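You operate a simulated robot arm through the tools that you are given. There is no shell and no other tool. Be economical: measure what you need, move in short steps, check, and stop when the job is done.

You run a simulated two-armed robot. Do the job below in one go: nothing can be reset, and whatever is moved stays where it is left.

## Task
Put the SIZE 30 relay valve from the tray of the drive stand on the top of the trolley by the gripper.

The check looks at the end state, three seconds after you hand in, the way a careful person would. Anything else that was tipped, shoved, dropped, spilled or broken makes it a failure.

## Robot
Two 7-joint arms with two-finger parallel grippers on one trunk, on a base that drives. Base frame: it is fixed to the floor where the robot stands at the start and does not move with it; the origin is under the middle of the robot, x ahead of it, y to its left, z up. Units: cm, rad, N and s.
The left shoulder is at the start at [6, 14.3, 82.6], the right one opposite. With the tool pointing down near the work surface each hand reaches from about 32 to 74 cm from the robot's upright axis, wherever it stands, measured 20 degrees to its own side. Places, roughly: top of the trolley by the gripper [-280, -160, 80]. Payload 1.57 kg a hand.
Tool frame (each hand has its own): the origin (TCP) lies between the finger pads and is the grasp point; the fingertips stand 3 cm ahead of it; z points along the fingers, y is the line along which they close. The gripper opens to 11 cm. The fingers are 2.4 cm wide and 1.2 cm thick; the gripper's body (4.8 by 11.2 cm) begins 7.8 cm behind the TCP.
Orientation is that of the tool frame in the base frame, as [roll, pitch, yaw] about the fixed x, y, z axes, in that order (R = Rz(yaw) Ry(pitch) Rx(roll)). With the fingers straight down and closing along the base's y, the tool's x points along the base's -x, its y along +y and its z along -z.

## Interface
- The arms move only by the tool jog_arm. It takes "left_rows", "right_rows" or both (then of equal length, played together; a hand with none holds still); each is a list of rows, each an object (a shift or turn left out is 0, a gripper value left out holds the last) with "xyz": the shift along the base's x, y, z in cm, a list of three; "rot": the turn, a rotation vector about the base's x, y, z in degrees, a list of three; "gripper": the gripper command, from -1 (fully open) to 1 (shut), values between in proportion. In form: [{"xyz": [tx, ty, tz], "rot": [ax, ay, az], "gripper": gripper}, ...]. A call has 1 to 8 rows; each row shifts and turns the commanded pose from where the row before left it. Rows are played at 5 a second. More than 5 cm and 0.15 rad between two rows, or a gripper value outside its range, and nothing of the call is played. Where a pose cannot be reached the arm comes as near as it can. A force on the tool above 40 N (or 10 N above the force at the start of the call, whichever is more), or a blocked arm, ends the call early, and 0.2 s more pass. Each finger travels about 4.5 cm/s and halts on what it meets, pressing with about 43 N; the grip force reading is that of the motor and also rises with nothing between the fingers. The clock runs only during rows and for 0.2 s after the last one: add rows that do not move to give the fingers time. It gives the time, the measured TCP pose, the force on the tool (base axes), the opening and the grip force at its end, in the units of the frame above (readings bear some noise).
- Cameras (640 x 400 px; columns grow to the right, rows downward): "scene" is now at [4.26, -0.56, 143.15]; the picture's right is [-0.02, -1.00, 0.00], its down [-0.81, 0.02, -0.59] and it looks along [0.59, -0.01, -0.81] (base axes); focal length 250 px, centre (320, 200). "left" rides on the left gripper at [7, -1.6, -14.1] in its tool frame; the picture's right is [0.23, 0.97, 0.00], its down [-0.86, 0.20, -0.48] and it looks along [-0.47, 0.11, 0.88] (tool axes); focal length 222 px, centre (320, 200). "right" rides on the right gripper at [7, 1.6, -14.1] in its tool frame; the picture's right is [-0.23, 0.97, 0.00], its down [-0.86, -0.20, -0.48] and it looks along [-0.47, -0.11, 0.88] (tool axes); focal length 222 px, centre (320, 200). There is no depth. A picture from a camera that has moved, and an enlarged one, comes with that camera's place and axes in the base frame and with its lens.
- camera(camera): a new picture of that camera. No time passes.
- move_column(by): slides the trunk up (or, below 0, down) by that many cm; the arms and the scene camera ride with it, the base frame stays. It gives what a move gives, with no picture.
- base_move(legs): drives the robot by 1 to 6 legs, each [ahead, left, turn to the left] in cm, cm and rad, along the robot's own axes; the way and the turn of a leg run together, so that a leg with both is an arc; at most 150 cm and 3.142 rad a leg. The arms and the cameras ride along, it lands a little off, and it stops where it bumps. It gives what a move gives.
- head_to(pan, tilt): turns the head with the scene camera to pan (to the left, within 1.501 rad either way) and tilt (down, from -0.506 to 1.204), counted from straight ahead of the robot. It gives what a move gives.
- close_up(camera, box): a new picture of the part [left, top, right, bottom] of that camera's present view, enlarged. No time passes.
- finish_job(): hands the job in; it is judged then, once.

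Go step by step. Nothing tells you exact positions but the pictures and the camera data: compare them with the known pose of the tool, close in by small moves and look again before you grip or let go. The budget is 120 turns and 100 pictures, counting those below and the enlarged ones. Unless the task says otherwise, let go and move clear before handing in, and close with one line.

The tools are called after "Emit:" as name(argument=value, ...) on one line, values as JSON. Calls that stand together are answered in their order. jog_arm: Moves the arms, as the interface text tells. Its arguments: {"type":"object","properties":{"left_rows":{"type":"array","items":{"type":"object","properties":{"xyz":{"type":"array","items":{"type":"number"}},"rot":{"type":"array","items":{"type":"number"}},"gripper":{"type":"number"}}}},"right_rows":{"type":"array","items":{"type":"object","properties":{"xyz":{"type":"array","items":{"type":"number"}},"rot":{"type":"array","items":{"type":"number"}},"gripper":{"type":"number"}}}}},"required":[]} The other tools are called the same way: move_column (by) slides the trunk up or down; base_move (legs) drives the base; head_to (pan, tilt) turns the head that bears the scene camera; camera (camera) takes a picture; close_up (camera, box) takes an enlarged picture of a part of a camera's view; finish_job () hands the job in.

At the start:

```text
time: 0.0
left_tcp_pos: [41.86, 19.77, 90.97]
left_orientation: [3.141, -0.001, -3.141]
left_force: [-0.1, 0.1, 0.1]
left_opening: 11.0
left_gripper_force: 0.1
right_tcp_pos: [44.7, -11.77, 91.08]
right_orientation: [-3.141, 0.0, 3.141]
right_force: [-0.4, 0.2, 1.3]
right_opening: 11.02
right_gripper_force: 0.0
trunk travel left (down, up): [-42.5, 16.5]
robot x, y, heading: [0.19, 0.08, 0.001]
head pan, tilt: [-0.024, 0.937]
```

scene: 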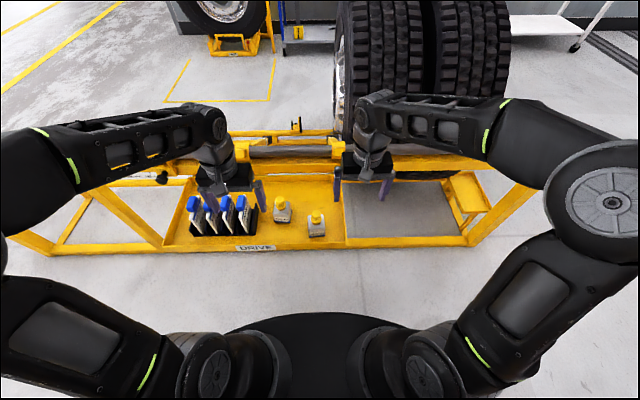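
right: 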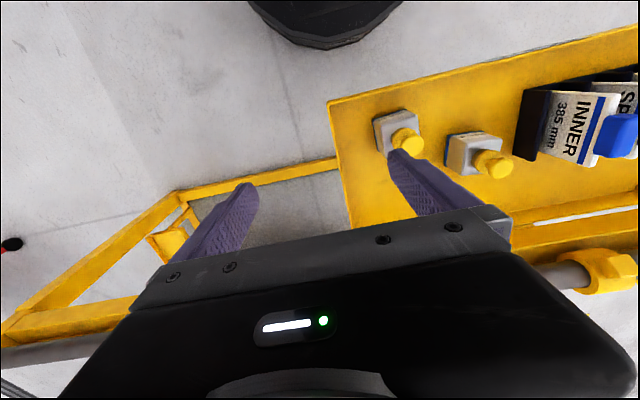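
left: 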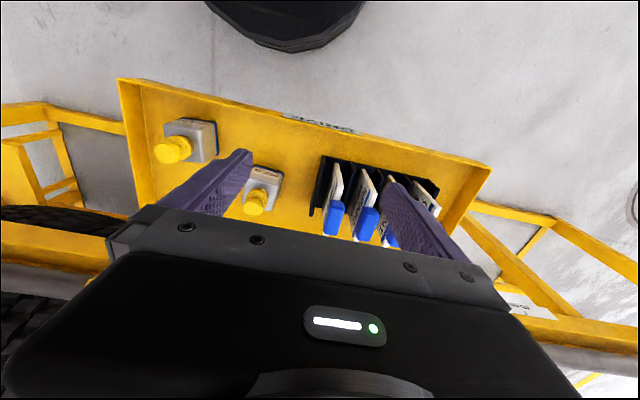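

I see the tray with two grey valves with yellow caps and a rack of cards. I'll zoom in to read the labels.

Emit:
close_up(camera="scene", box=[250, 180, 350, 250])

Emit:
close_up(camera="left", box=[140, 100, 300, 220])

Emit:
close_up(camera="right", box=[360, 90, 520, 190])

```text
5.71 times, centred on (300, 215) of scene
camera zoom: at [4.26, -0.56, 143.15], right [-0.02, -1.0, 0.0], down [-0.81, 0.02, -0.59], along [0.59, -0.01, -0.81], focal length 1427 px, centre (434, 114)
```

zoom: 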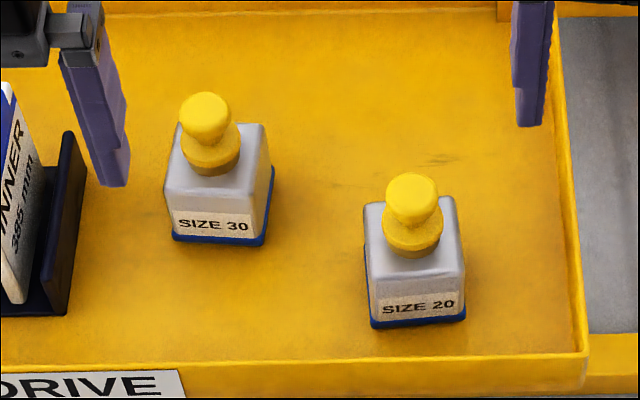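

```text
3.33 times, centred on (220, 160) of left
camera zoom: at [34.59, 18.08, 105.12], right [-0.23, 0.97, 0.0], down [0.86, 0.2, 0.48], along [0.47, 0.11, -0.88], focal length 740 px, centre (653, 333)
```

zoom: 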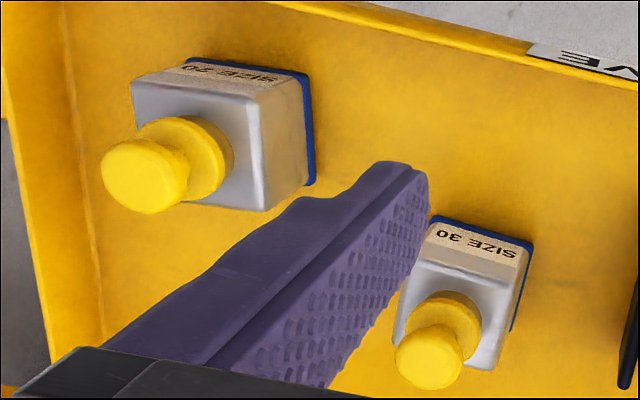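

```text
4.00 times, centred on (440, 140) of right
camera zoom: at [37.73, -10.1, 105.22], right [0.23, 0.97, 0.0], down [0.86, -0.2, 0.48], along [0.47, -0.11, -0.88], focal length 888 px, centre (-160, 440)
```

zoom: 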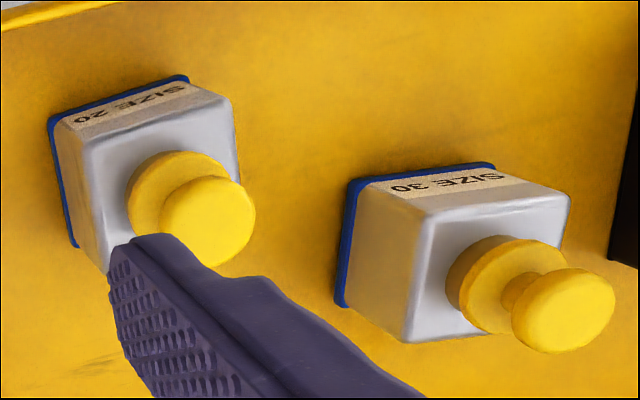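

I take SIZE 30 to be the left-hand valve, centred near (53.9, 12.1) and yawed about -7°, with its knob top around z 75. I'll bring the left hand above it with the gripper partly closed, then look.

Emit:
jog_arm(left_rows=[{"xyz": [3, -1.9, -1], "rot": [0, 0, -2], "gripper": -0.6}, {"xyz": [3, -1.9, -1], "rot": [0, 0, -2]}, {"xyz": [3, -1.9, -1], "rot": [0, 0, -2]}, {"xyz": [3, -2, -1], "rot": [0, 0, -1]}, {}, {}])

Emit:
camera(camera="left")

Emit:
camera(camera="scene")

```text
time: 1.4
left_tcp_pos: [53.79, 11.86, 86.9]
left_orientation: [-3.142, 0.0, 3.02]
left_force: [-0.6, 0.0, -0.1]
left_opening: 8.79
left_gripper_force: 0.0
right_tcp_pos: [44.69, -11.77, 91.16]
right_orientation: [-3.141, -0.002, -3.141]
right_force: [0.4, -0.5, 1.2]
right_opening: 11.0
right_gripper_force: 0.0
trunk travel left (down, up): [-42.5, 16.5]
robot x, y, heading: [-0.02, -0.21, 0.003]
head pan, tilt: [-0.024, 0.937]
```

```text
93 pictures are left
camera left: at [46.42, 11.13, 101.01], right [-0.11, 0.99, 0.0], down [0.87, 0.09, 0.48], along [0.48, 0.05, -0.88], focal length 222 px, centre (320, 200)
```

left: 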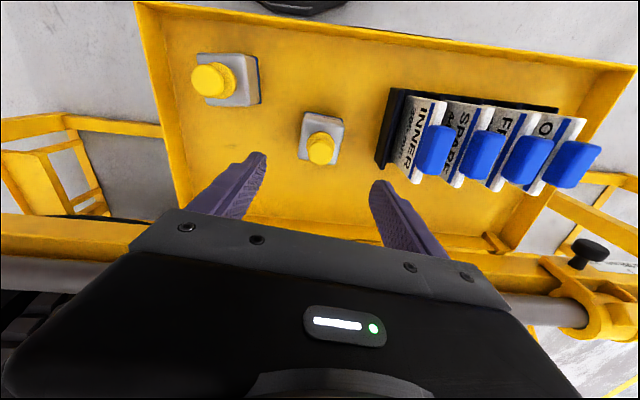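

```text
92 pictures are left
camera scene: at [4.26, -0.56, 143.15], right [-0.02, -1.0, 0.0], down [-0.81, 0.02, -0.59], along [0.59, -0.01, -0.81], focal length 250 px, centre (320, 200)
```

scene: 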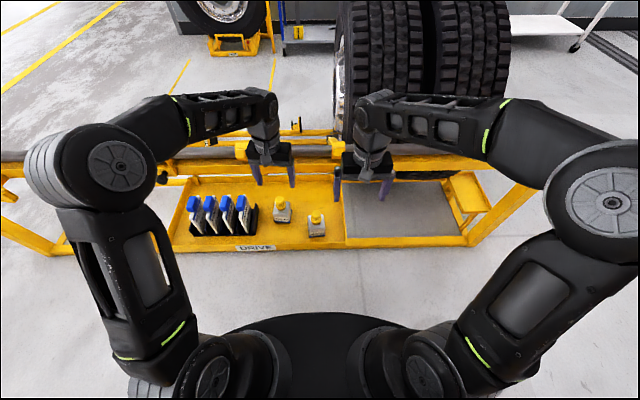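

Emit:
close_up(camera="left", box=[270, 90, 370, 180])

```text
4.44 times, centred on (320, 135) of left
camera zoom: at [46.42, 11.13, 101.01], right [-0.11, 0.99, 0.0], down [0.87, 0.09, 0.48], along [0.48, 0.05, -0.88], focal length 987 px, centre (320, 489)
```

zoom: 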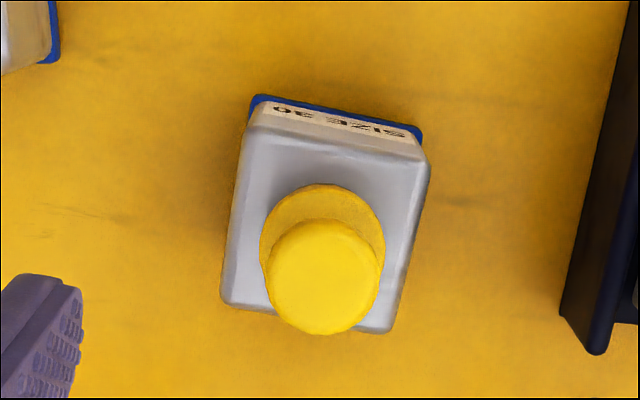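

The valve centre comes out at about (54.1, 12.1) with yaw -5°. I'll line the hand up and descend most of the way.

Emit:
jog_arm(left_rows=[{"xyz": [0.3, 0.2, -3], "rot": [0, 0, 2]}, {"xyz": [0, 0, -4]}, {"xyz": [0, 0, -3]}, {}])

Emit:
camera(camera="left")

Emit:
close_up(camera="scene", box=[220, 130, 350, 250])

```text
time: 2.4
left_tcp_pos: [54.11, 12.16, 76.73]
left_orientation: [3.141, -0.001, 3.053]
left_force: [0.0, -0.4, 0.0]
left_opening: 8.8
left_gripper_force: 0.1
right_tcp_pos: [44.58, -11.81, 91.04]
right_orientation: [-3.14, 0.001, 3.14]
right_force: [-0.2, -0.2, 0.4]
right_opening: 10.98
right_gripper_force: 0.1
trunk travel left (down, up): [-42.5, 16.5]
robot x, y, heading: [0.09, 0.3, 0.001]
head pan, tilt: [-0.024, 0.937]
```

```text
90 pictures are left
camera left: at [46.89, 11.18, 90.84], right [-0.14, 0.99, 0.0], down [0.87, 0.12, 0.48], along [0.47, 0.07, -0.88], focal length 222 px, centre (320, 200)
```

left: 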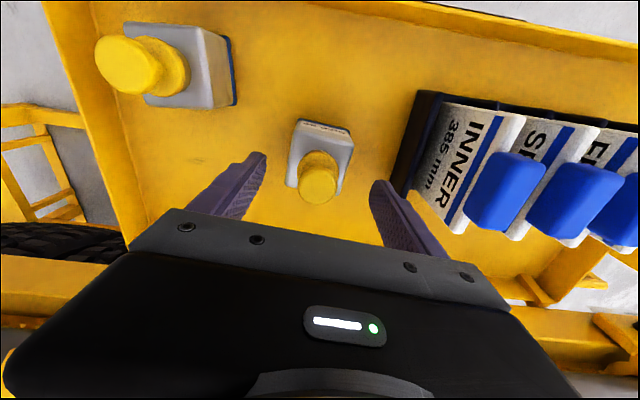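

```text
3.33 times, centred on (285, 190) of scene
camera zoom: at [4.26, -0.56, 143.15], right [-0.02, -1.0, 0.0], down [-0.81, 0.02, -0.59], along [0.59, -0.01, -0.81], focal length 833 px, centre (437, 233)
```

zoom: 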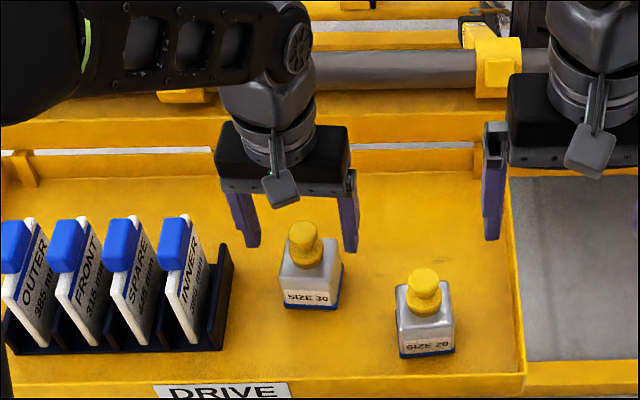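

The hand is centred on the valve. I'll lower it to z about 70.2 and close.

Emit:
jog_arm(left_rows=[{"xyz": [0.1, 0, -2.5]}, {"xyz": [0, 0, -2.5]}, {"xyz": [0, 0, -1.5]}, {}])

Emit:
camera(camera="left")

Emit:
close_up(camera="scene", box=[220, 130, 350, 250])

```text
time: 3.4
left_tcp_pos: [54.1, 12.2, 70.33]
left_orientation: [-3.141, 0.001, 3.054]
left_force: [0.6, -0.7, 0.0]
left_opening: 8.8
left_gripper_force: 0.0
right_tcp_pos: [44.66, -11.83, 90.99]
right_orientation: [3.141, 0.0, -3.141]
right_force: [-0.3, 0.0, -1.0]
right_opening: 11.03
right_gripper_force: 0.0
trunk travel left (down, up): [-42.5, 16.5]
robot x, y, heading: [-0.04, 0.14, 0.0]
head pan, tilt: [-0.024, 0.937]
```

```text
88 pictures are left
camera left: at [46.9, 11.13, 84.51], right [-0.14, 0.99, 0.0], down [0.87, 0.12, 0.48], along [0.47, 0.07, -0.88], focal length 222 px, centre (320, 200)
```

left: 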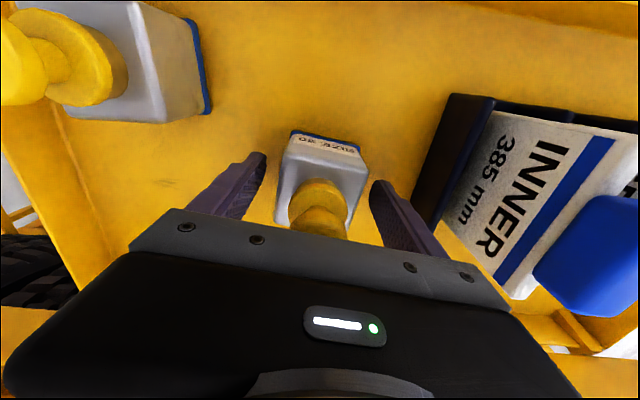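

```text
3.33 times, centred on (285, 190) of scene
camera zoom: at [4.26, -0.56, 143.15], right [-0.02, -1.0, 0.0], down [-0.81, 0.02, -0.59], along [0.59, -0.01, -0.81], focal length 833 px, centre (437, 233)
```

zoom: 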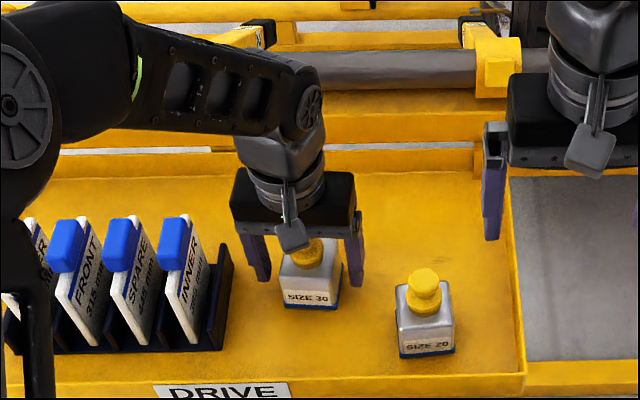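

Emit:
jog_arm(left_rows=[{"xyz": [0, 0, -0.8]}, {"gripper": 0}, {"gripper": 0.4}, {"gripper": 1}, {}, {}, {}])

Emit:
camera(camera="left")

```text
time: 5.0
left_tcp_pos: [54.12, 12.11, 69.61]
left_orientation: [-3.14, 0.002, 3.056]
left_force: [0.3, -1.4, 0.6]
left_opening: 5.58
left_gripper_force: 43.6
right_tcp_pos: [44.57, -11.76, 91.05]
right_orientation: [3.141, -0.001, -3.14]
right_force: [0.1, 0.6, -0.6]
right_opening: 11.02
right_gripper_force: 0.0
trunk travel left (down, up): [-42.5, 16.5]
robot x, y, heading: [-0.42, 0.14, 0.001]
head pan, tilt: [-0.024, 0.937]
```

```text
86 pictures are left
camera left: at [46.93, 11.18, 83.7], right [-0.14, 0.99, 0.0], down [0.87, 0.12, 0.48], along [0.47, 0.07, -0.88], focal length 222 px, centre (320, 200)
```

left: 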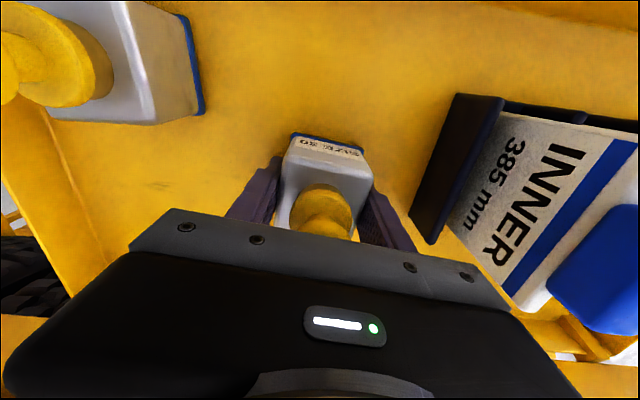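

It has gripped the body at 5.6 cm. Next I lift straight up.

Emit:
jog_arm(left_rows=[{"xyz": [0, 0, 2]}, {"xyz": [0, 0, 4]}, {"xyz": [0, 0, 4]}, {"xyz": [0, 0, 4]}, {"xyz": [0, 0, 4]}, {"xyz": [0, 0, 4]}, {}])

Emit:
camera(camera="scene")

Emit:
camera(camera="left")

```text
time: 6.6
left_tcp_pos: [54.14, 11.99, 91.97]
left_orientation: [3.141, 0.0, 3.054]
left_force: [-0.4, -0.2, -3.4]
left_opening: 2.36
left_gripper_force: 36.1
right_tcp_pos: [44.66, -11.75, 91.02]
right_orientation: [-3.141, 0.001, -3.141]
right_force: [-0.3, -0.5, 0.5]
right_opening: 11.01
right_gripper_force: 0.0
trunk travel left (down, up): [-42.5, 16.5]
robot x, y, heading: [0.25, 0.0, -0.0]
head pan, tilt: [-0.024, 0.937]
```

```text
85 pictures are left
camera scene: at [4.29, -0.55, 143.15], right [-0.02, -1.0, 0.0], down [-0.81, 0.02, -0.59], along [0.59, -0.01, -0.81], focal length 250 px, centre (320, 200)
```

scene: 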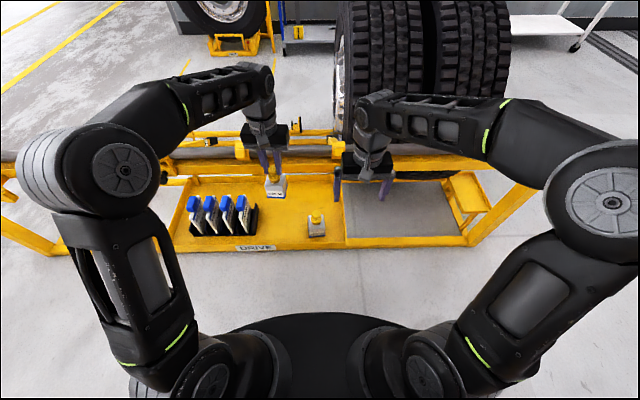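

```text
84 pictures are left
camera left: at [46.9, 11.06, 106.15], right [-0.14, 0.99, 0.0], down [0.87, 0.12, 0.48], along [0.47, 0.07, -0.88], focal length 222 px, centre (320, 200)
```

left: 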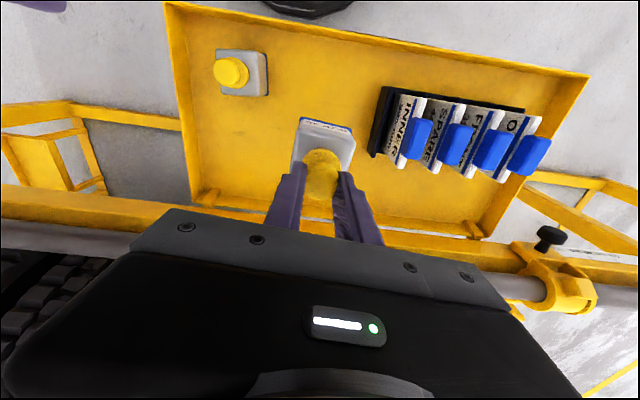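

The fingers slid up the tapered body and now hold the knob's neck at 2.4 cm opening. I'll check closely how well it's held.

Emit:
close_up(camera="left", box=[240, 90, 400, 250])

Emit:
close_up(camera="scene", box=[225, 110, 325, 220])

Emit:
jog_arm(left_rows=[{}, {}])

```text
2.50 times, centred on (320, 170) of left
camera zoom: at [46.9, 11.06, 106.15], right [-0.14, 0.99, 0.0], down [0.87, 0.12, 0.48], along [0.47, 0.07, -0.88], focal length 555 px, centre (320, 275)
```

zoom: 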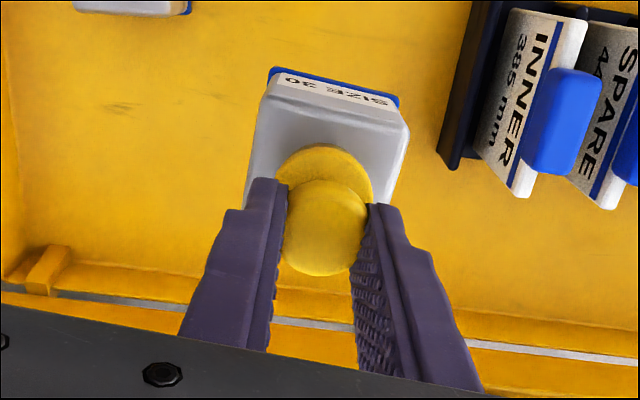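

```text
3.64 times, centred on (275, 165) of scene
camera zoom: at [4.29, -0.55, 143.15], right [-0.02, -1.0, 0.0], down [-0.81, 0.02, -0.59], along [0.59, -0.01, -0.81], focal length 908 px, centre (484, 327)
```

zoom: 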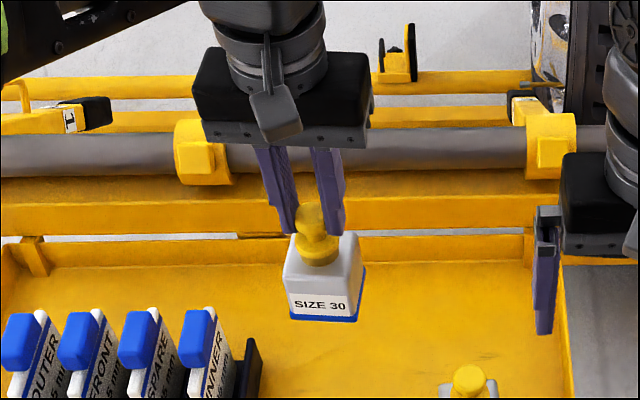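

```text
time: 7.2
left_tcp_pos: [54.08, 12.03, 92.01]
left_orientation: [3.141, 0.0, 3.054]
left_force: [0.5, 0.4, -3.9]
left_opening: 2.33
left_gripper_force: 35.4
right_tcp_pos: [44.66, -11.88, 91.02]
right_orientation: [3.14, 0.001, 3.141]
right_force: [-0.6, 0.5, 0.1]
right_opening: 11.0
right_gripper_force: 0.0
trunk travel left (down, up): [-42.5, 16.5]
robot x, y, heading: [0.23, -0.09, -0.0]
head pan, tilt: [-0.024, 0.937]
```

The hold is only at the fingertips, too weak for a long drive. I'll set it back down in the same place and regrip deeper on the knob.

Emit:
jog_arm(left_rows=[{"xyz": [0, 0, -3]}, {"xyz": [0, 0, -4]}, {"xyz": [0, 0, -4]}, {"xyz": [0, 0, -2]}, {}])

Emit:
close_up(camera="scene", box=[225, 130, 345, 250])

```text
time: 8.4
left_tcp_pos: [54.11, 12.06, 78.68]
left_orientation: [3.14, 0.0, 3.054]
left_force: [0.1, 0.1, -3.8]
left_opening: 2.32
left_gripper_force: 35.5
right_tcp_pos: [44.65, -11.78, 90.99]
right_orientation: [3.141, 0.001, -3.141]
right_force: [-0.7, 0.2, 0.4]
right_opening: 11.0
right_gripper_force: 0.1
trunk travel left (down, up): [-42.5, 16.5]
robot x, y, heading: [0.4, -0.04, -0.002]
head pan, tilt: [-0.024, 0.937]
```

```text
3.33 times, centred on (285, 190) of scene
camera zoom: at [4.28, -0.56, 143.15], right [-0.02, -1.0, 0.0], down [-0.81, 0.02, -0.59], along [0.59, -0.01, -0.81], focal length 833 px, centre (437, 233)
```

zoom: 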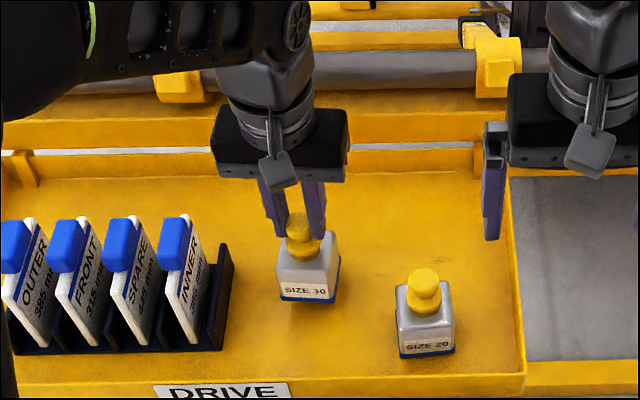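

Emit:
jog_arm(left_rows=[{"xyz": [0, 0, -0.7]}, {"xyz": [0, 0, -0.4]}, {}])

Emit:
close_up(camera="scene", box=[225, 130, 345, 250])

```text
time: 9.2
left_tcp_pos: [54.26, 12.13, 77.67]
left_orientation: [-3.14, 0.001, 3.054]
left_force: [-0.4, -0.3, -3.6]
left_opening: 2.35
left_gripper_force: 35.5
right_tcp_pos: [44.49, -11.81, 91.12]
right_orientation: [3.141, -0.001, 3.141]
right_force: [0.1, 1.2, -0.2]
right_opening: 10.99
right_gripper_force: 0.0
trunk travel left (down, up): [-42.5, 16.5]
robot x, y, heading: [0.15, 0.26, 0.001]
head pan, tilt: [-0.024, 0.937]
```

```text
3.33 times, centred on (285, 190) of scene
camera zoom: at [4.29, -0.56, 143.15], right [-0.02, -1.0, 0.0], down [-0.81, 0.02, -0.59], along [0.59, -0.01, -0.81], focal length 833 px, centre (437, 233)
```

zoom: 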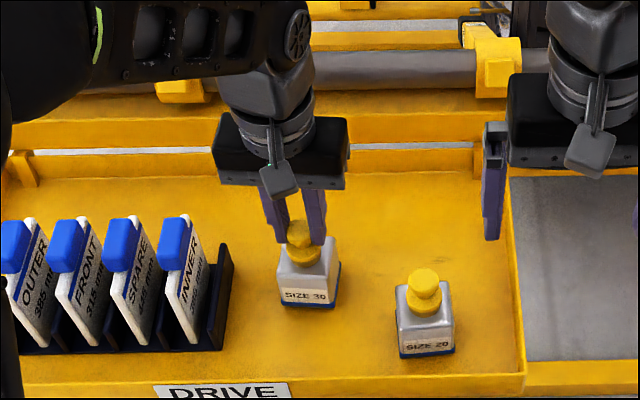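

Emit:
jog_arm(left_rows=[{"xyz": [0, 0, -0.3]}, {}, {"xyz": [0, 0, -0.2]}, {}])

```text
time: 10.2
left_tcp_pos: [54.09, 12.28, 77.38]
left_orientation: [-3.14, 0.004, 3.054]
left_force: [0.9, 2.1, 13.1]
left_opening: 2.35
left_gripper_force: 35.9
right_tcp_pos: [44.51, -11.84, 91.09]
right_orientation: [3.141, 0.0, 3.141]
right_force: [-0.1, 0.2, -0.3]
right_opening: 10.99
right_gripper_force: 0.0
trunk travel left (down, up): [-42.5, 16.5]
robot x, y, heading: [0.14, -0.14, 0.002]
head pan, tilt: [-0.024, 0.937]
```

The force shows it standing on the tray. Open, descend 2.7 cm so the knob sits deep between the pads, and look before closing.

Emit:
jog_arm(left_rows=[{"gripper": 0.2}, {"gripper": -0.1}, {}, {}, {"xyz": [0, 0, -1.5]}, {"xyz": [0, 0, -1.0]}, {}])

Emit:
close_up(camera="scene", box=[225, 130, 345, 250])

Emit:
close_up(camera="left", box=[240, 90, 400, 250])

```text
time: 11.8
left_tcp_pos: [54.06, 12.35, 74.59]
left_orientation: [-3.141, -0.001, 3.055]
left_force: [0.5, 0.3, -0.3]
left_opening: 6.05
left_gripper_force: 0.0
right_tcp_pos: [44.64, -11.83, 91.13]
right_orientation: [3.141, 0.001, 3.141]
right_force: [-0.5, 0.6, 0.3]
right_opening: 11.01
right_gripper_force: 0.0
trunk travel left (down, up): [-42.5, 16.5]
robot x, y, heading: [-0.18, -0.26, 0.0]
head pan, tilt: [-0.024, 0.937]
```

```text
3.33 times, centred on (285, 190) of scene
camera zoom: at [4.26, -0.56, 143.15], right [-0.02, -1.0, 0.0], down [-0.81, 0.02, -0.59], along [0.59, -0.01, -0.81], focal length 833 px, centre (437, 233)
```

zoom: 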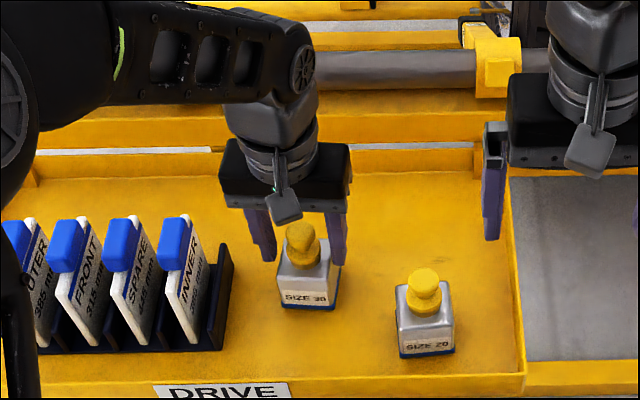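

```text
2.50 times, centred on (320, 170) of left
camera zoom: at [46.75, 11.22, 88.72], right [-0.14, 0.99, 0.0], down [0.87, 0.12, 0.48], along [0.47, 0.07, -0.88], focal length 555 px, centre (320, 275)
```

zoom: 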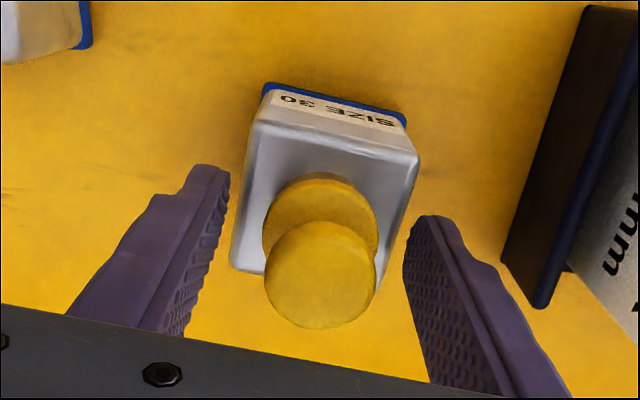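

Emit:
jog_arm(left_rows=[{"gripper": 0.3}, {"gripper": 1}, {}, {}, {}])

Emit:
jog_arm(left_rows=[{"xyz": [0, 0, 0.5]}, {"xyz": [0, 0, 1]}, {"xyz": [0, 0, 1]}, {"xyz": [0, 0, 1]}, {}, {}, {}])

Emit:
close_up(camera="scene", box=[225, 130, 345, 250])

Emit:
close_up(camera="left", box=[240, 90, 400, 250])

```text
time: 13.0
left_tcp_pos: [54.06, 12.09, 74.53]
left_orientation: [3.141, -0.001, 3.054]
left_force: [0.3, 0.7, 0.4]
left_opening: 5.56
left_gripper_force: 43.4
right_tcp_pos: [44.43, -11.76, 90.99]
right_orientation: [3.14, -0.001, 3.141]
right_force: [0.2, 0.1, -0.1]
right_opening: 11.01
right_gripper_force: 0.0
trunk travel left (down, up): [-42.5, 16.5]
robot x, y, heading: [0.19, -0.23, 0.003]
head pan, tilt: [-0.024, 0.937]
```

```text
time: 14.6
left_tcp_pos: [54.01, 12.21, 77.99]
left_orientation: [-3.141, 0.0, 3.055]
left_force: [0.7, -0.4, -3.3]
left_opening: 5.56
left_gripper_force: 43.1
right_tcp_pos: [44.66, -11.82, 91.02]
right_orientation: [3.141, -0.001, -3.141]
right_force: [-1.1, -0.5, 0.1]
right_opening: 11.0
right_gripper_force: 0.0
trunk travel left (down, up): [-42.5, 16.5]
robot x, y, heading: [0.32, 0.34, 0.003]
head pan, tilt: [-0.024, 0.937]
```

```text
3.33 times, centred on (285, 190) of scene
camera zoom: at [4.29, -0.56, 143.15], right [-0.02, -1.0, 0.0], down [-0.81, 0.02, -0.59], along [0.59, -0.01, -0.81], focal length 833 px, centre (437, 233)
```

zoom: 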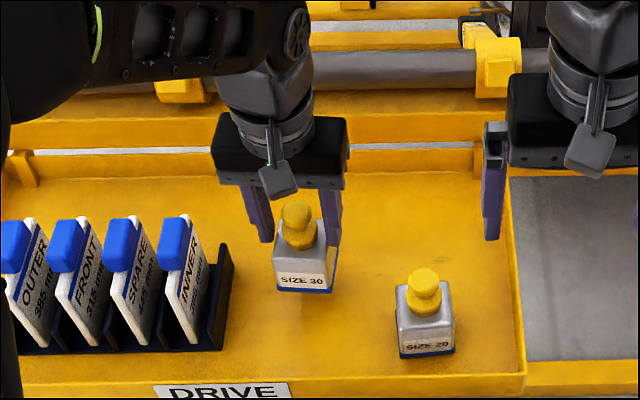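

```text
2.50 times, centred on (320, 170) of left
camera zoom: at [46.77, 11.17, 92.08], right [-0.14, 0.99, 0.0], down [0.87, 0.12, 0.48], along [0.47, 0.07, -0.88], focal length 555 px, centre (320, 275)
```

zoom: 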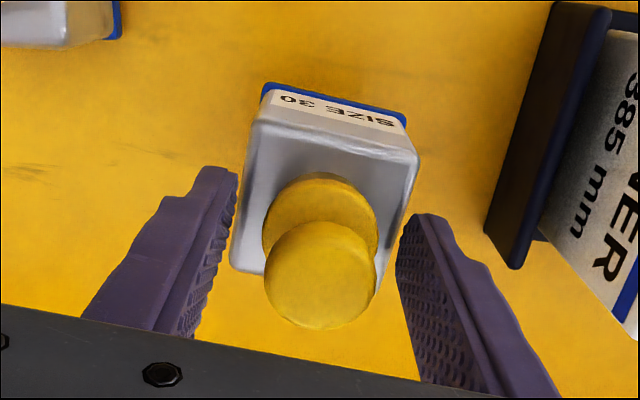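

Now the fingertips hold the top of the body at 5.56 cm, so its sides are parallel. That's still shallow, so I'll set it down, go lower on the body and lift slowly.

Emit:
jog_arm(left_rows=[{"xyz": [0, 0, -1.2]}, {"xyz": [0, 0, -1.2]}, {"xyz": [0, 0, -0.6]}, {"xyz": [0, 0, -0.3]}, {"xyz": [0, 0, -0.2]}, {}])

```text
time: 16.0
left_tcp_pos: [54.18, 12.14, 74.73]
left_orientation: [-3.141, 0.002, 3.055]
left_force: [-1.3, 0.4, 2.5]
left_opening: 5.55
left_gripper_force: 42.5
right_tcp_pos: [44.6, -11.79, 91.05]
right_orientation: [3.141, 0.002, -3.141]
right_force: [0.7, -0.2, -0.4]
right_opening: 11.0
right_gripper_force: 0.0
trunk travel left (down, up): [-42.5, 16.5]
robot x, y, heading: [-0.26, 0.09, 0.001]
head pan, tilt: [-0.024, 0.937]
```

Emit:
jog_arm(left_rows=[{"xyz": [0, 0, -0.1]}, {"gripper": -0.4}, {}, {}, {"xyz": [0, 0, -2.5]}, {"xyz": [0, 0, -2.7]}, {}])

Emit:
jog_arm(left_rows=[{"gripper": 0.0}, {"gripper": 1}, {}, {}, {}, {}])

Emit:
jog_arm(left_rows=[{"xyz": [0, 0, 0.5]}, {"xyz": [0, 0, 0.7]}, {"xyz": [0, 0, 1]}, {"xyz": [0, 0, 1]}, {}, {}])

Emit:
camera(camera="left")

Emit:
close_up(camera="scene", box=[225, 130, 345, 250])

```text
time: 17.6
left_tcp_pos: [54.17, 12.19, 69.03]
left_orientation: [-3.141, 0.0, 3.055]
left_force: [0.2, 0.2, 0.5]
left_opening: 7.71
left_gripper_force: 0.2
right_tcp_pos: [44.61, -11.74, 91.04]
right_orientation: [-3.14, 0.0, 3.141]
right_force: [0.2, -0.2, 1.0]
right_opening: 11.01
right_gripper_force: 0.0
trunk travel left (down, up): [-42.5, 16.5]
robot x, y, heading: [0.07, -0.06, -0.001]
head pan, tilt: [-0.024, 0.937]
```

```text
time: 19.0
left_tcp_pos: [54.22, 12.2, 69.06]
left_orientation: [-3.142, 0.0, 3.054]
left_force: [-0.3, -1.0, -0.4]
left_opening: 5.56
left_gripper_force: 43.4
right_tcp_pos: [44.54, -11.85, 90.98]
right_orientation: [3.141, 0.0, 3.141]
right_force: [-0.8, 0.1, 0.2]
right_opening: 11.0
right_gripper_force: 0.0
trunk travel left (down, up): [-42.5, 16.5]
robot x, y, heading: [0.48, -0.35, -0.002]
head pan, tilt: [-0.024, 0.937]
```

```text
time: 20.4
left_tcp_pos: [54.21, 12.29, 72.45]
left_orientation: [-3.141, 0.001, 3.054]
left_force: [-0.2, -0.4, -2.9]
left_opening: 5.57
left_gripper_force: 43.1
right_tcp_pos: [44.64, -11.78, 90.99]
right_orientation: [-3.14, -0.001, -3.142]
right_force: [-0.1, -0.1, -0.5]
right_opening: 11.0
right_gripper_force: 0.0
trunk travel left (down, up): [-42.5, 16.5]
robot x, y, heading: [-0.0, -0.17, -0.002]
head pan, tilt: [-0.024, 0.937]
```

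```text
75 pictures are left
camera left: at [46.9, 11.24, 86.63], right [-0.14, 0.99, 0.0], down [0.87, 0.12, 0.48], along [0.47, 0.07, -0.88], focal length 222 px, centre (320, 200)
```

left: 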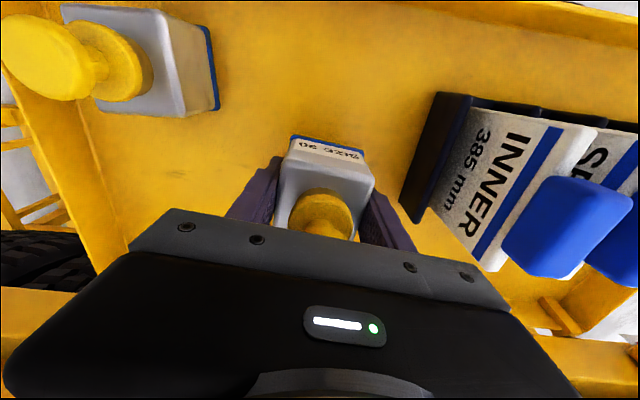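

```text
3.33 times, centred on (285, 190) of scene
camera zoom: at [4.29, -0.56, 143.15], right [-0.02, -1.0, 0.0], down [-0.81, 0.02, -0.59], along [0.59, -0.01, -0.81], focal length 833 px, centre (437, 233)
```

zoom: 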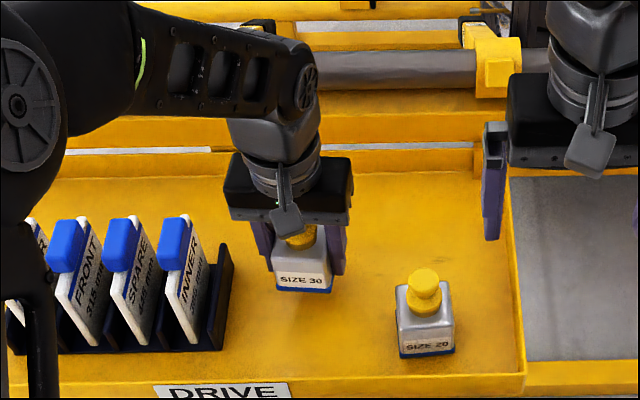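

It's held well now. I'll lift gently and look around for the trolley.

Emit:
jog_arm(left_rows=[{"xyz": [0, 0, 1.2]}, {"xyz": [0, 0, 1.8]}, {"xyz": [0, 0, 2]}, {"xyz": [0, 0, 2]}, {"xyz": [0, 0, 2]}, {"xyz": [0, 0, 1.8]}, {"xyz": [0, 0, 1.2]}, {}])

Emit:
jog_arm(left_rows=[{"xyz": [0, 0, 1.2]}, {"xyz": [0, 0, 1.8]}, {"xyz": [0, 0, 2]}, {"xyz": [-1, 0, 2]}, {"xyz": [-2, 0, 1]}, {"xyz": [-2, 0, 1]}, {"xyz": [-1, 0, 1]}, {}])

Emit:
head_to(pan=-1.5, tilt=0.35)

Emit:
camera(camera="scene")

Emit:
camera(camera="left")

```text
time: 22.2
left_tcp_pos: [54.05, 12.13, 84.45]
left_orientation: [3.142, 0.001, 3.054]
left_force: [-0.1, 0.1, -3.2]
left_opening: 5.56
left_gripper_force: 42.5
right_tcp_pos: [44.68, -11.69, 91.06]
right_orientation: [3.141, 0.0, 3.141]
right_force: [0.8, 0.6, 0.0]
right_opening: 11.01
right_gripper_force: 0.1
trunk travel left (down, up): [-42.5, 16.5]
robot x, y, heading: [-0.32, -0.37, -0.002]
head pan, tilt: [-0.024, 0.937]
```

```text
time: 24.0
left_tcp_pos: [48.08, 12.08, 94.55]
left_orientation: [3.141, -0.001, 3.053]
left_force: [0.3, 0.4, -3.8]
left_opening: 5.54
left_gripper_force: 42.7
right_tcp_pos: [44.55, -11.73, 90.91]
right_orientation: [3.141, 0.0, -3.141]
right_force: [0.2, 0.0, -0.5]
right_opening: 10.98
right_gripper_force: 0.0
trunk travel left (down, up): [-42.5, 16.5]
robot x, y, heading: [-0.03, -0.03, 0.002]
head pan, tilt: [-0.024, 0.937]
```

```text
time: 25.6
left_tcp_pos: [48.06, 12.03, 94.58]
left_orientation: [-3.14, 0.001, 3.053]
left_force: [1.0, 0.0, -3.2]
left_opening: 5.54
left_gripper_force: 43.4
right_tcp_pos: [44.64, -11.79, 91.08]
right_orientation: [-3.141, 0.002, 3.14]
right_force: [-0.5, 1.5, -0.2]
right_opening: 10.98
right_gripper_force: 0.1
trunk travel left (down, up): [-42.5, 16.5]
robot x, y, heading: [0.2, -0.18, -0.002]
head pan, tilt: [-1.499, 0.351]
```

```text
73 pictures are left
camera scene: at [-2.39, -9.66, 148.17], right [-1.0, -0.07, 0.0], down [-0.03, 0.34, -0.94], along [0.07, -0.94, -0.34], focal length 250 px, centre (320, 200)
```

scene: 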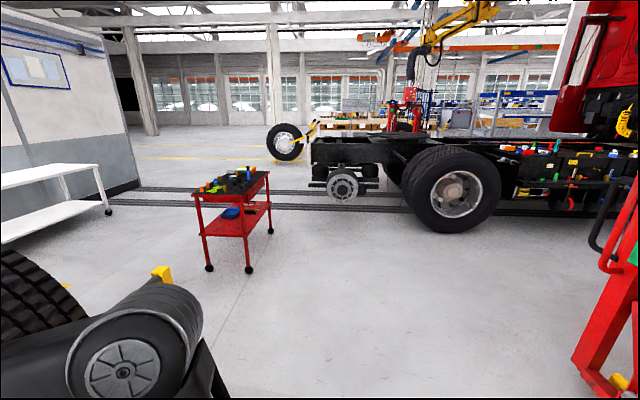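

```text
72 pictures are left
camera left: at [40.9, 11.07, 108.74], right [-0.14, 0.99, 0.0], down [0.87, 0.12, 0.48], along [0.47, 0.07, -0.88], focal length 222 px, centre (320, 200)
```

left: 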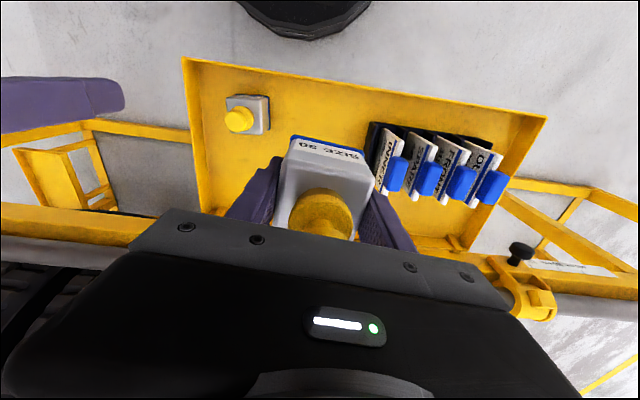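

The red cart in view isn't at the stated place; the target is behind and to the right. I'll check the left side, then back off to turn.

Emit:
head_to(pan=1.5, tilt=0.5)

Emit:
camera(camera="scene")

```text
time: 28.2
left_tcp_pos: [48.17, 12.09, 94.65]
left_orientation: [-3.141, 0.0, 3.053]
left_force: [-0.4, -0.5, -4.2]
left_opening: 5.55
left_gripper_force: 43.1
right_tcp_pos: [44.6, -11.76, 91.12]
right_orientation: [3.142, 0.0, -3.141]
right_force: [0.0, 0.0, 0.3]
right_opening: 11.0
right_gripper_force: 0.0
trunk travel left (down, up): [-42.5, 16.5]
robot x, y, heading: [0.11, 0.3, -0.004]
head pan, tilt: [1.499, 0.499]
```

```text
71 pictures are left
camera scene: at [-2.41, 8.7, 146.81], right [1.0, -0.07, 0.0], down [-0.03, -0.48, -0.88], along [0.06, 0.88, -0.48], focal length 250 px, centre (320, 200)
```

scene: 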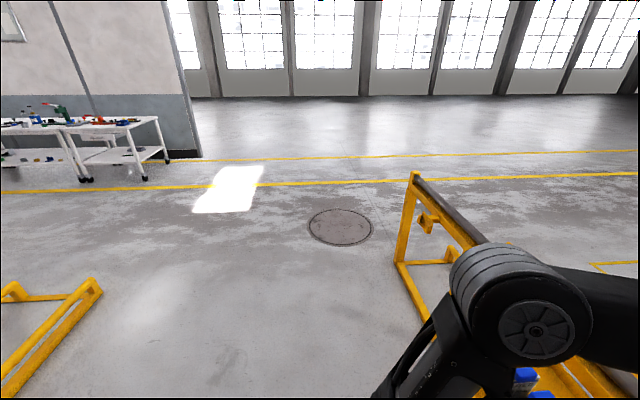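

Emit:
base_move(legs=[[-25, 0, 0], [0, 0, -1.3]])

Emit:
head_to(pan=-0.8, tilt=0.4)

Emit:
camera(camera="scene")

Emit:
camera(camera="left")

```text
time: 33.2
left_tcp_pos: [0.24, -42.97, 94.57]
left_orientation: [3.141, 0.002, 1.764]
left_force: [-0.5, -0.8, -2.8]
left_opening: 5.57
left_gripper_force: 43.3
right_tcp_pos: [-23.66, -46.15, 91.08]
right_orientation: [3.141, -0.001, 1.851]
right_force: [0.0, -0.3, -0.8]
right_opening: 10.97
right_gripper_force: 0.1
trunk travel left (down, up): [-42.5, 16.5]
robot x, y, heading: [-24.38, -0.03, -1.293]
head pan, tilt: [1.499, 0.499]
```

```text
time: 35.3
left_tcp_pos: [0.35, -42.95, 94.67]
left_orientation: [-3.141, -0.001, 1.764]
left_force: [0.3, -0.8, -3.0]
left_opening: 5.6
left_gripper_force: 43.8
right_tcp_pos: [-23.58, -46.1, 91.06]
right_orientation: [-3.141, 0.0, 1.851]
right_force: [-0.8, 0.8, 0.6]
right_opening: 11.02
right_gripper_force: 0.1
trunk travel left (down, up): [-42.5, 16.5]
robot x, y, heading: [-24.62, -0.31, -1.292]
head pan, tilt: [-0.799, 0.4]
```

```text
70 pictures are left
camera scene: at [-30.13, -5.62, 147.72], right [-0.87, 0.5, 0.0], down [0.19, 0.34, -0.92], along [-0.46, -0.8, -0.39], focal length 250 px, centre (320, 200)
```

scene: 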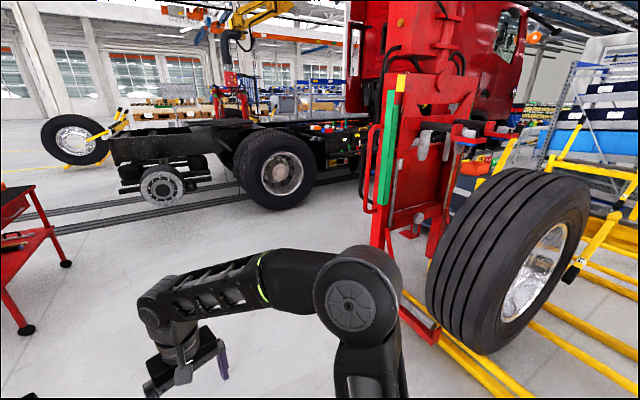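

```text
69 pictures are left
camera left: at [-2.78, -36.41, 108.74], right [0.91, 0.41, 0.0], down [0.36, -0.8, 0.48], along [0.2, -0.44, -0.88], focal length 222 px, centre (320, 200)
```

left: 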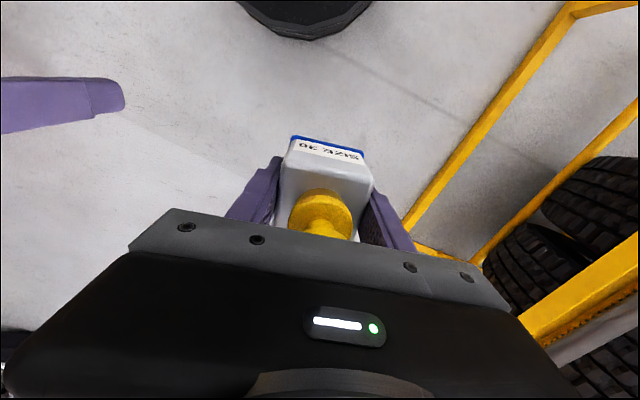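

A red wheel-gripper frame with a tyre stands between me and the trolley. I'll go round it on its -y side and look from there.

Emit:
base_move(legs=[[0, 0, -0.7], [130, 0, 0]])

Emit:
camera(camera="scene")

```text
time: 43.9
left_tcp_pos: [-90.73, -168.26, 94.6]
left_orientation: [3.141, -0.001, 1.038]
left_force: [-0.1, 0.1, -2.7]
left_opening: 5.59
left_gripper_force: 42.8
right_tcp_pos: [-110.91, -154.84, 90.95]
right_orientation: [3.141, -0.002, 1.126]
right_force: [0.2, -0.3, -0.8]
right_opening: 10.99
right_gripper_force: 0.1
trunk travel left (down, up): [-42.5, 16.5]
robot x, y, heading: [-80.9, -120.02, -2.016]
head pan, tilt: [-0.799, 0.4]
```

```text
68 pictures are left
camera scene: at [-88.61, -120.3, 147.72], right [-0.32, 0.95, 0.0], down [0.37, 0.13, -0.92], along [-0.87, -0.3, -0.39], focal length 250 px, centre (320, 200)
```

scene: 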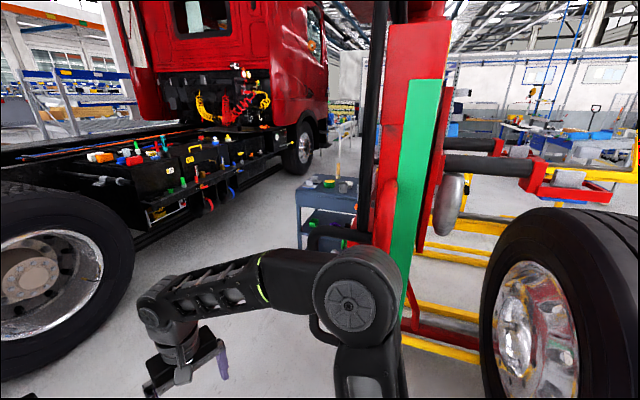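

The blue-grey trolley behind the red frame is the target, near (-271, -175). I'll zoom in on it.

Emit:
close_up(camera="scene", box=[270, 140, 390, 260])

```text
3.33 times, centred on (330, 200) of scene
camera zoom: at [-88.61, -120.3, 147.72], right [-0.32, 0.95, 0.0], down [0.37, 0.13, -0.92], along [-0.87, -0.3, -0.39], focal length 833 px, centre (287, 200)
```

zoom: 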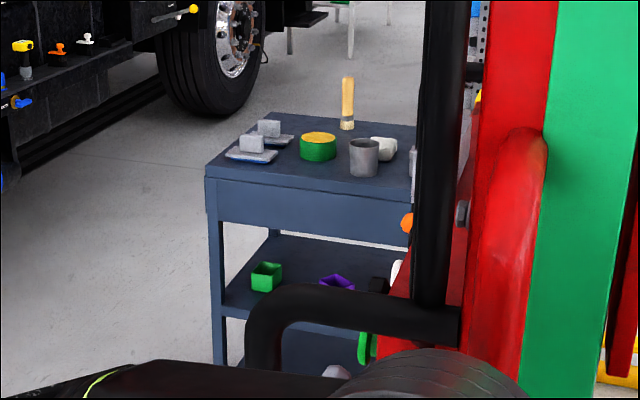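

The trolley top spans roughly x -296..-247, y -196..-130. The red frame's black handle juts out near (-150, -135), so I'll pass south of it, between frame and truck.

Emit:
base_move(legs=[[92, 0, 0], [0, 0, -1.1]])

Emit:
head_to(pan=0, tilt=0.45)

Emit:
camera(camera="scene")

```text
time: 51.4
left_tcp_pos: [-168.56, -213.02, 94.55]
left_orientation: [3.14, 0.0, -0.089]
left_force: [0.1, 0.1, -2.7]
left_opening: 5.6
left_gripper_force: 43.3
right_tcp_pos: [-164.94, -189.06, 90.96]
right_orientation: [-3.141, 0.0, -0.001]
right_force: [-0.2, 0.1, -0.5]
right_opening: 11.01
right_gripper_force: 0.1
trunk travel left (down, up): [-42.5, 16.5]
robot x, y, heading: [-120.83, -200.63, 3.142]
head pan, tilt: [-0.799, 0.4]
```

```text
time: 52.5
left_tcp_pos: [-168.55, -212.96, 94.65]
left_orientation: [3.141, 0.002, -0.089]
left_force: [0.7, 0.6, -3.5]
left_opening: 5.57
left_gripper_force: 43.0
right_tcp_pos: [-164.92, -189.14, 91.08]
right_orientation: [-3.14, 0.001, 0.0]
right_force: [-0.7, -0.4, -0.2]
right_opening: 10.97
right_gripper_force: 0.0
trunk travel left (down, up): [-42.5, 16.5]
robot x, y, heading: [-120.1, -201.22, 3.14]
head pan, tilt: [0.0, 0.45]
```

```text
66 pictures are left
camera scene: at [-126.73, -201.36, 147.25], right [0.0, 1.0, 0.0], down [0.44, 0.0, -0.9], along [-0.9, 0.0, -0.44], focal length 250 px, centre (320, 200)
```

scene: 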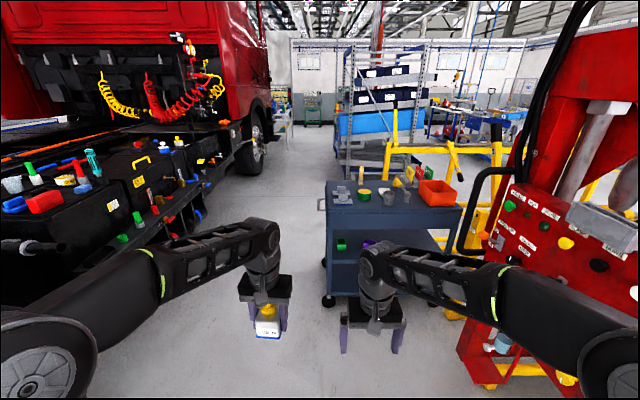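

Emit:
close_up(camera="scene", box=[310, 150, 480, 256])

```text
3.76 times, centred on (395, 203) of scene
camera zoom: at [-126.73, -201.36, 147.25], right [0.0, 1.0, 0.0], down [0.44, 0.0, -0.9], along [-0.9, 0.0, -0.44], focal length 940 px, centre (38, 189)
```

zoom: 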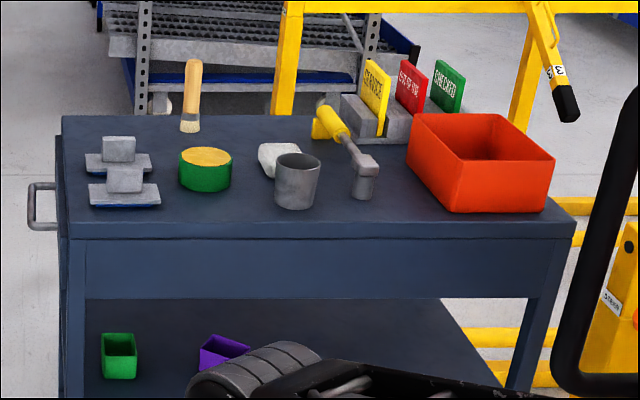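

The trolley top is about x -297..-252, y -197..-120. There's a free strip near (-257, -174) between the weights, tin and cup. The frame's handle is close to the trolley's front, so I'll approach from the south. First I raise the trunk, then drive diagonally past.

Emit:
move_column(by=10)

Emit:
base_move(legs=[[70, 26, 0]])

Emit:
camera(camera="scene")

```text
time: 53.9
left_tcp_pos: [-168.56, -212.96, 104.62]
left_orientation: [3.141, 0.0, -0.091]
left_force: [0.3, 0.4, -3.2]
left_opening: 5.58
left_gripper_force: 43.4
right_tcp_pos: [-165.02, -189.15, 101.0]
right_orientation: [3.141, 0.0, -0.002]
right_force: [0.5, -0.9, 0.3]
right_opening: 10.99
right_gripper_force: 0.0
trunk travel left (down, up): [-52.5, 6.5]
robot x, y, heading: [-120.39, -201.05, 3.141]
head pan, tilt: [0.0, 0.45]
```

```text
time: 58.0
left_tcp_pos: [-239.59, -238.96, 104.52]
left_orientation: [-3.141, 0.0, -0.09]
left_force: [0.1, 0.2, -4.0]
left_opening: 5.57
left_gripper_force: 43.6
right_tcp_pos: [-236.14, -215.0, 100.95]
right_orientation: [-3.14, 0.0, -0.002]
right_force: [-0.6, 0.3, -0.3]
right_opening: 11.03
right_gripper_force: 0.0
trunk travel left (down, up): [-52.5, 6.5]
robot x, y, heading: [-191.56, -227.07, 3.139]
head pan, tilt: [0.0, 0.45]
```

```text
64 pictures are left
camera scene: at [-197.87, -227.31, 157.25], right [0.0, 1.0, 0.0], down [0.44, 0.0, -0.9], along [-0.9, 0.0, -0.44], focal length 250 px, centre (320, 200)
```

scene: 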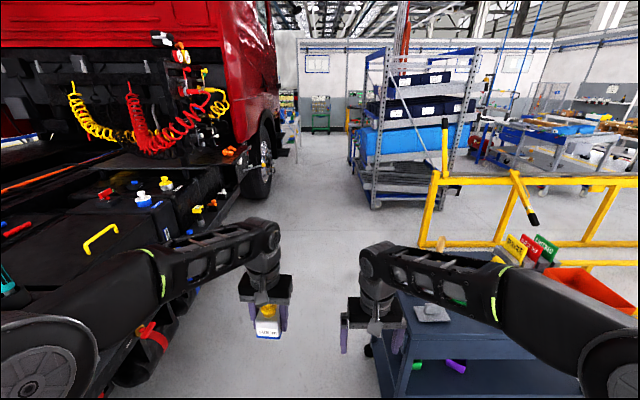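

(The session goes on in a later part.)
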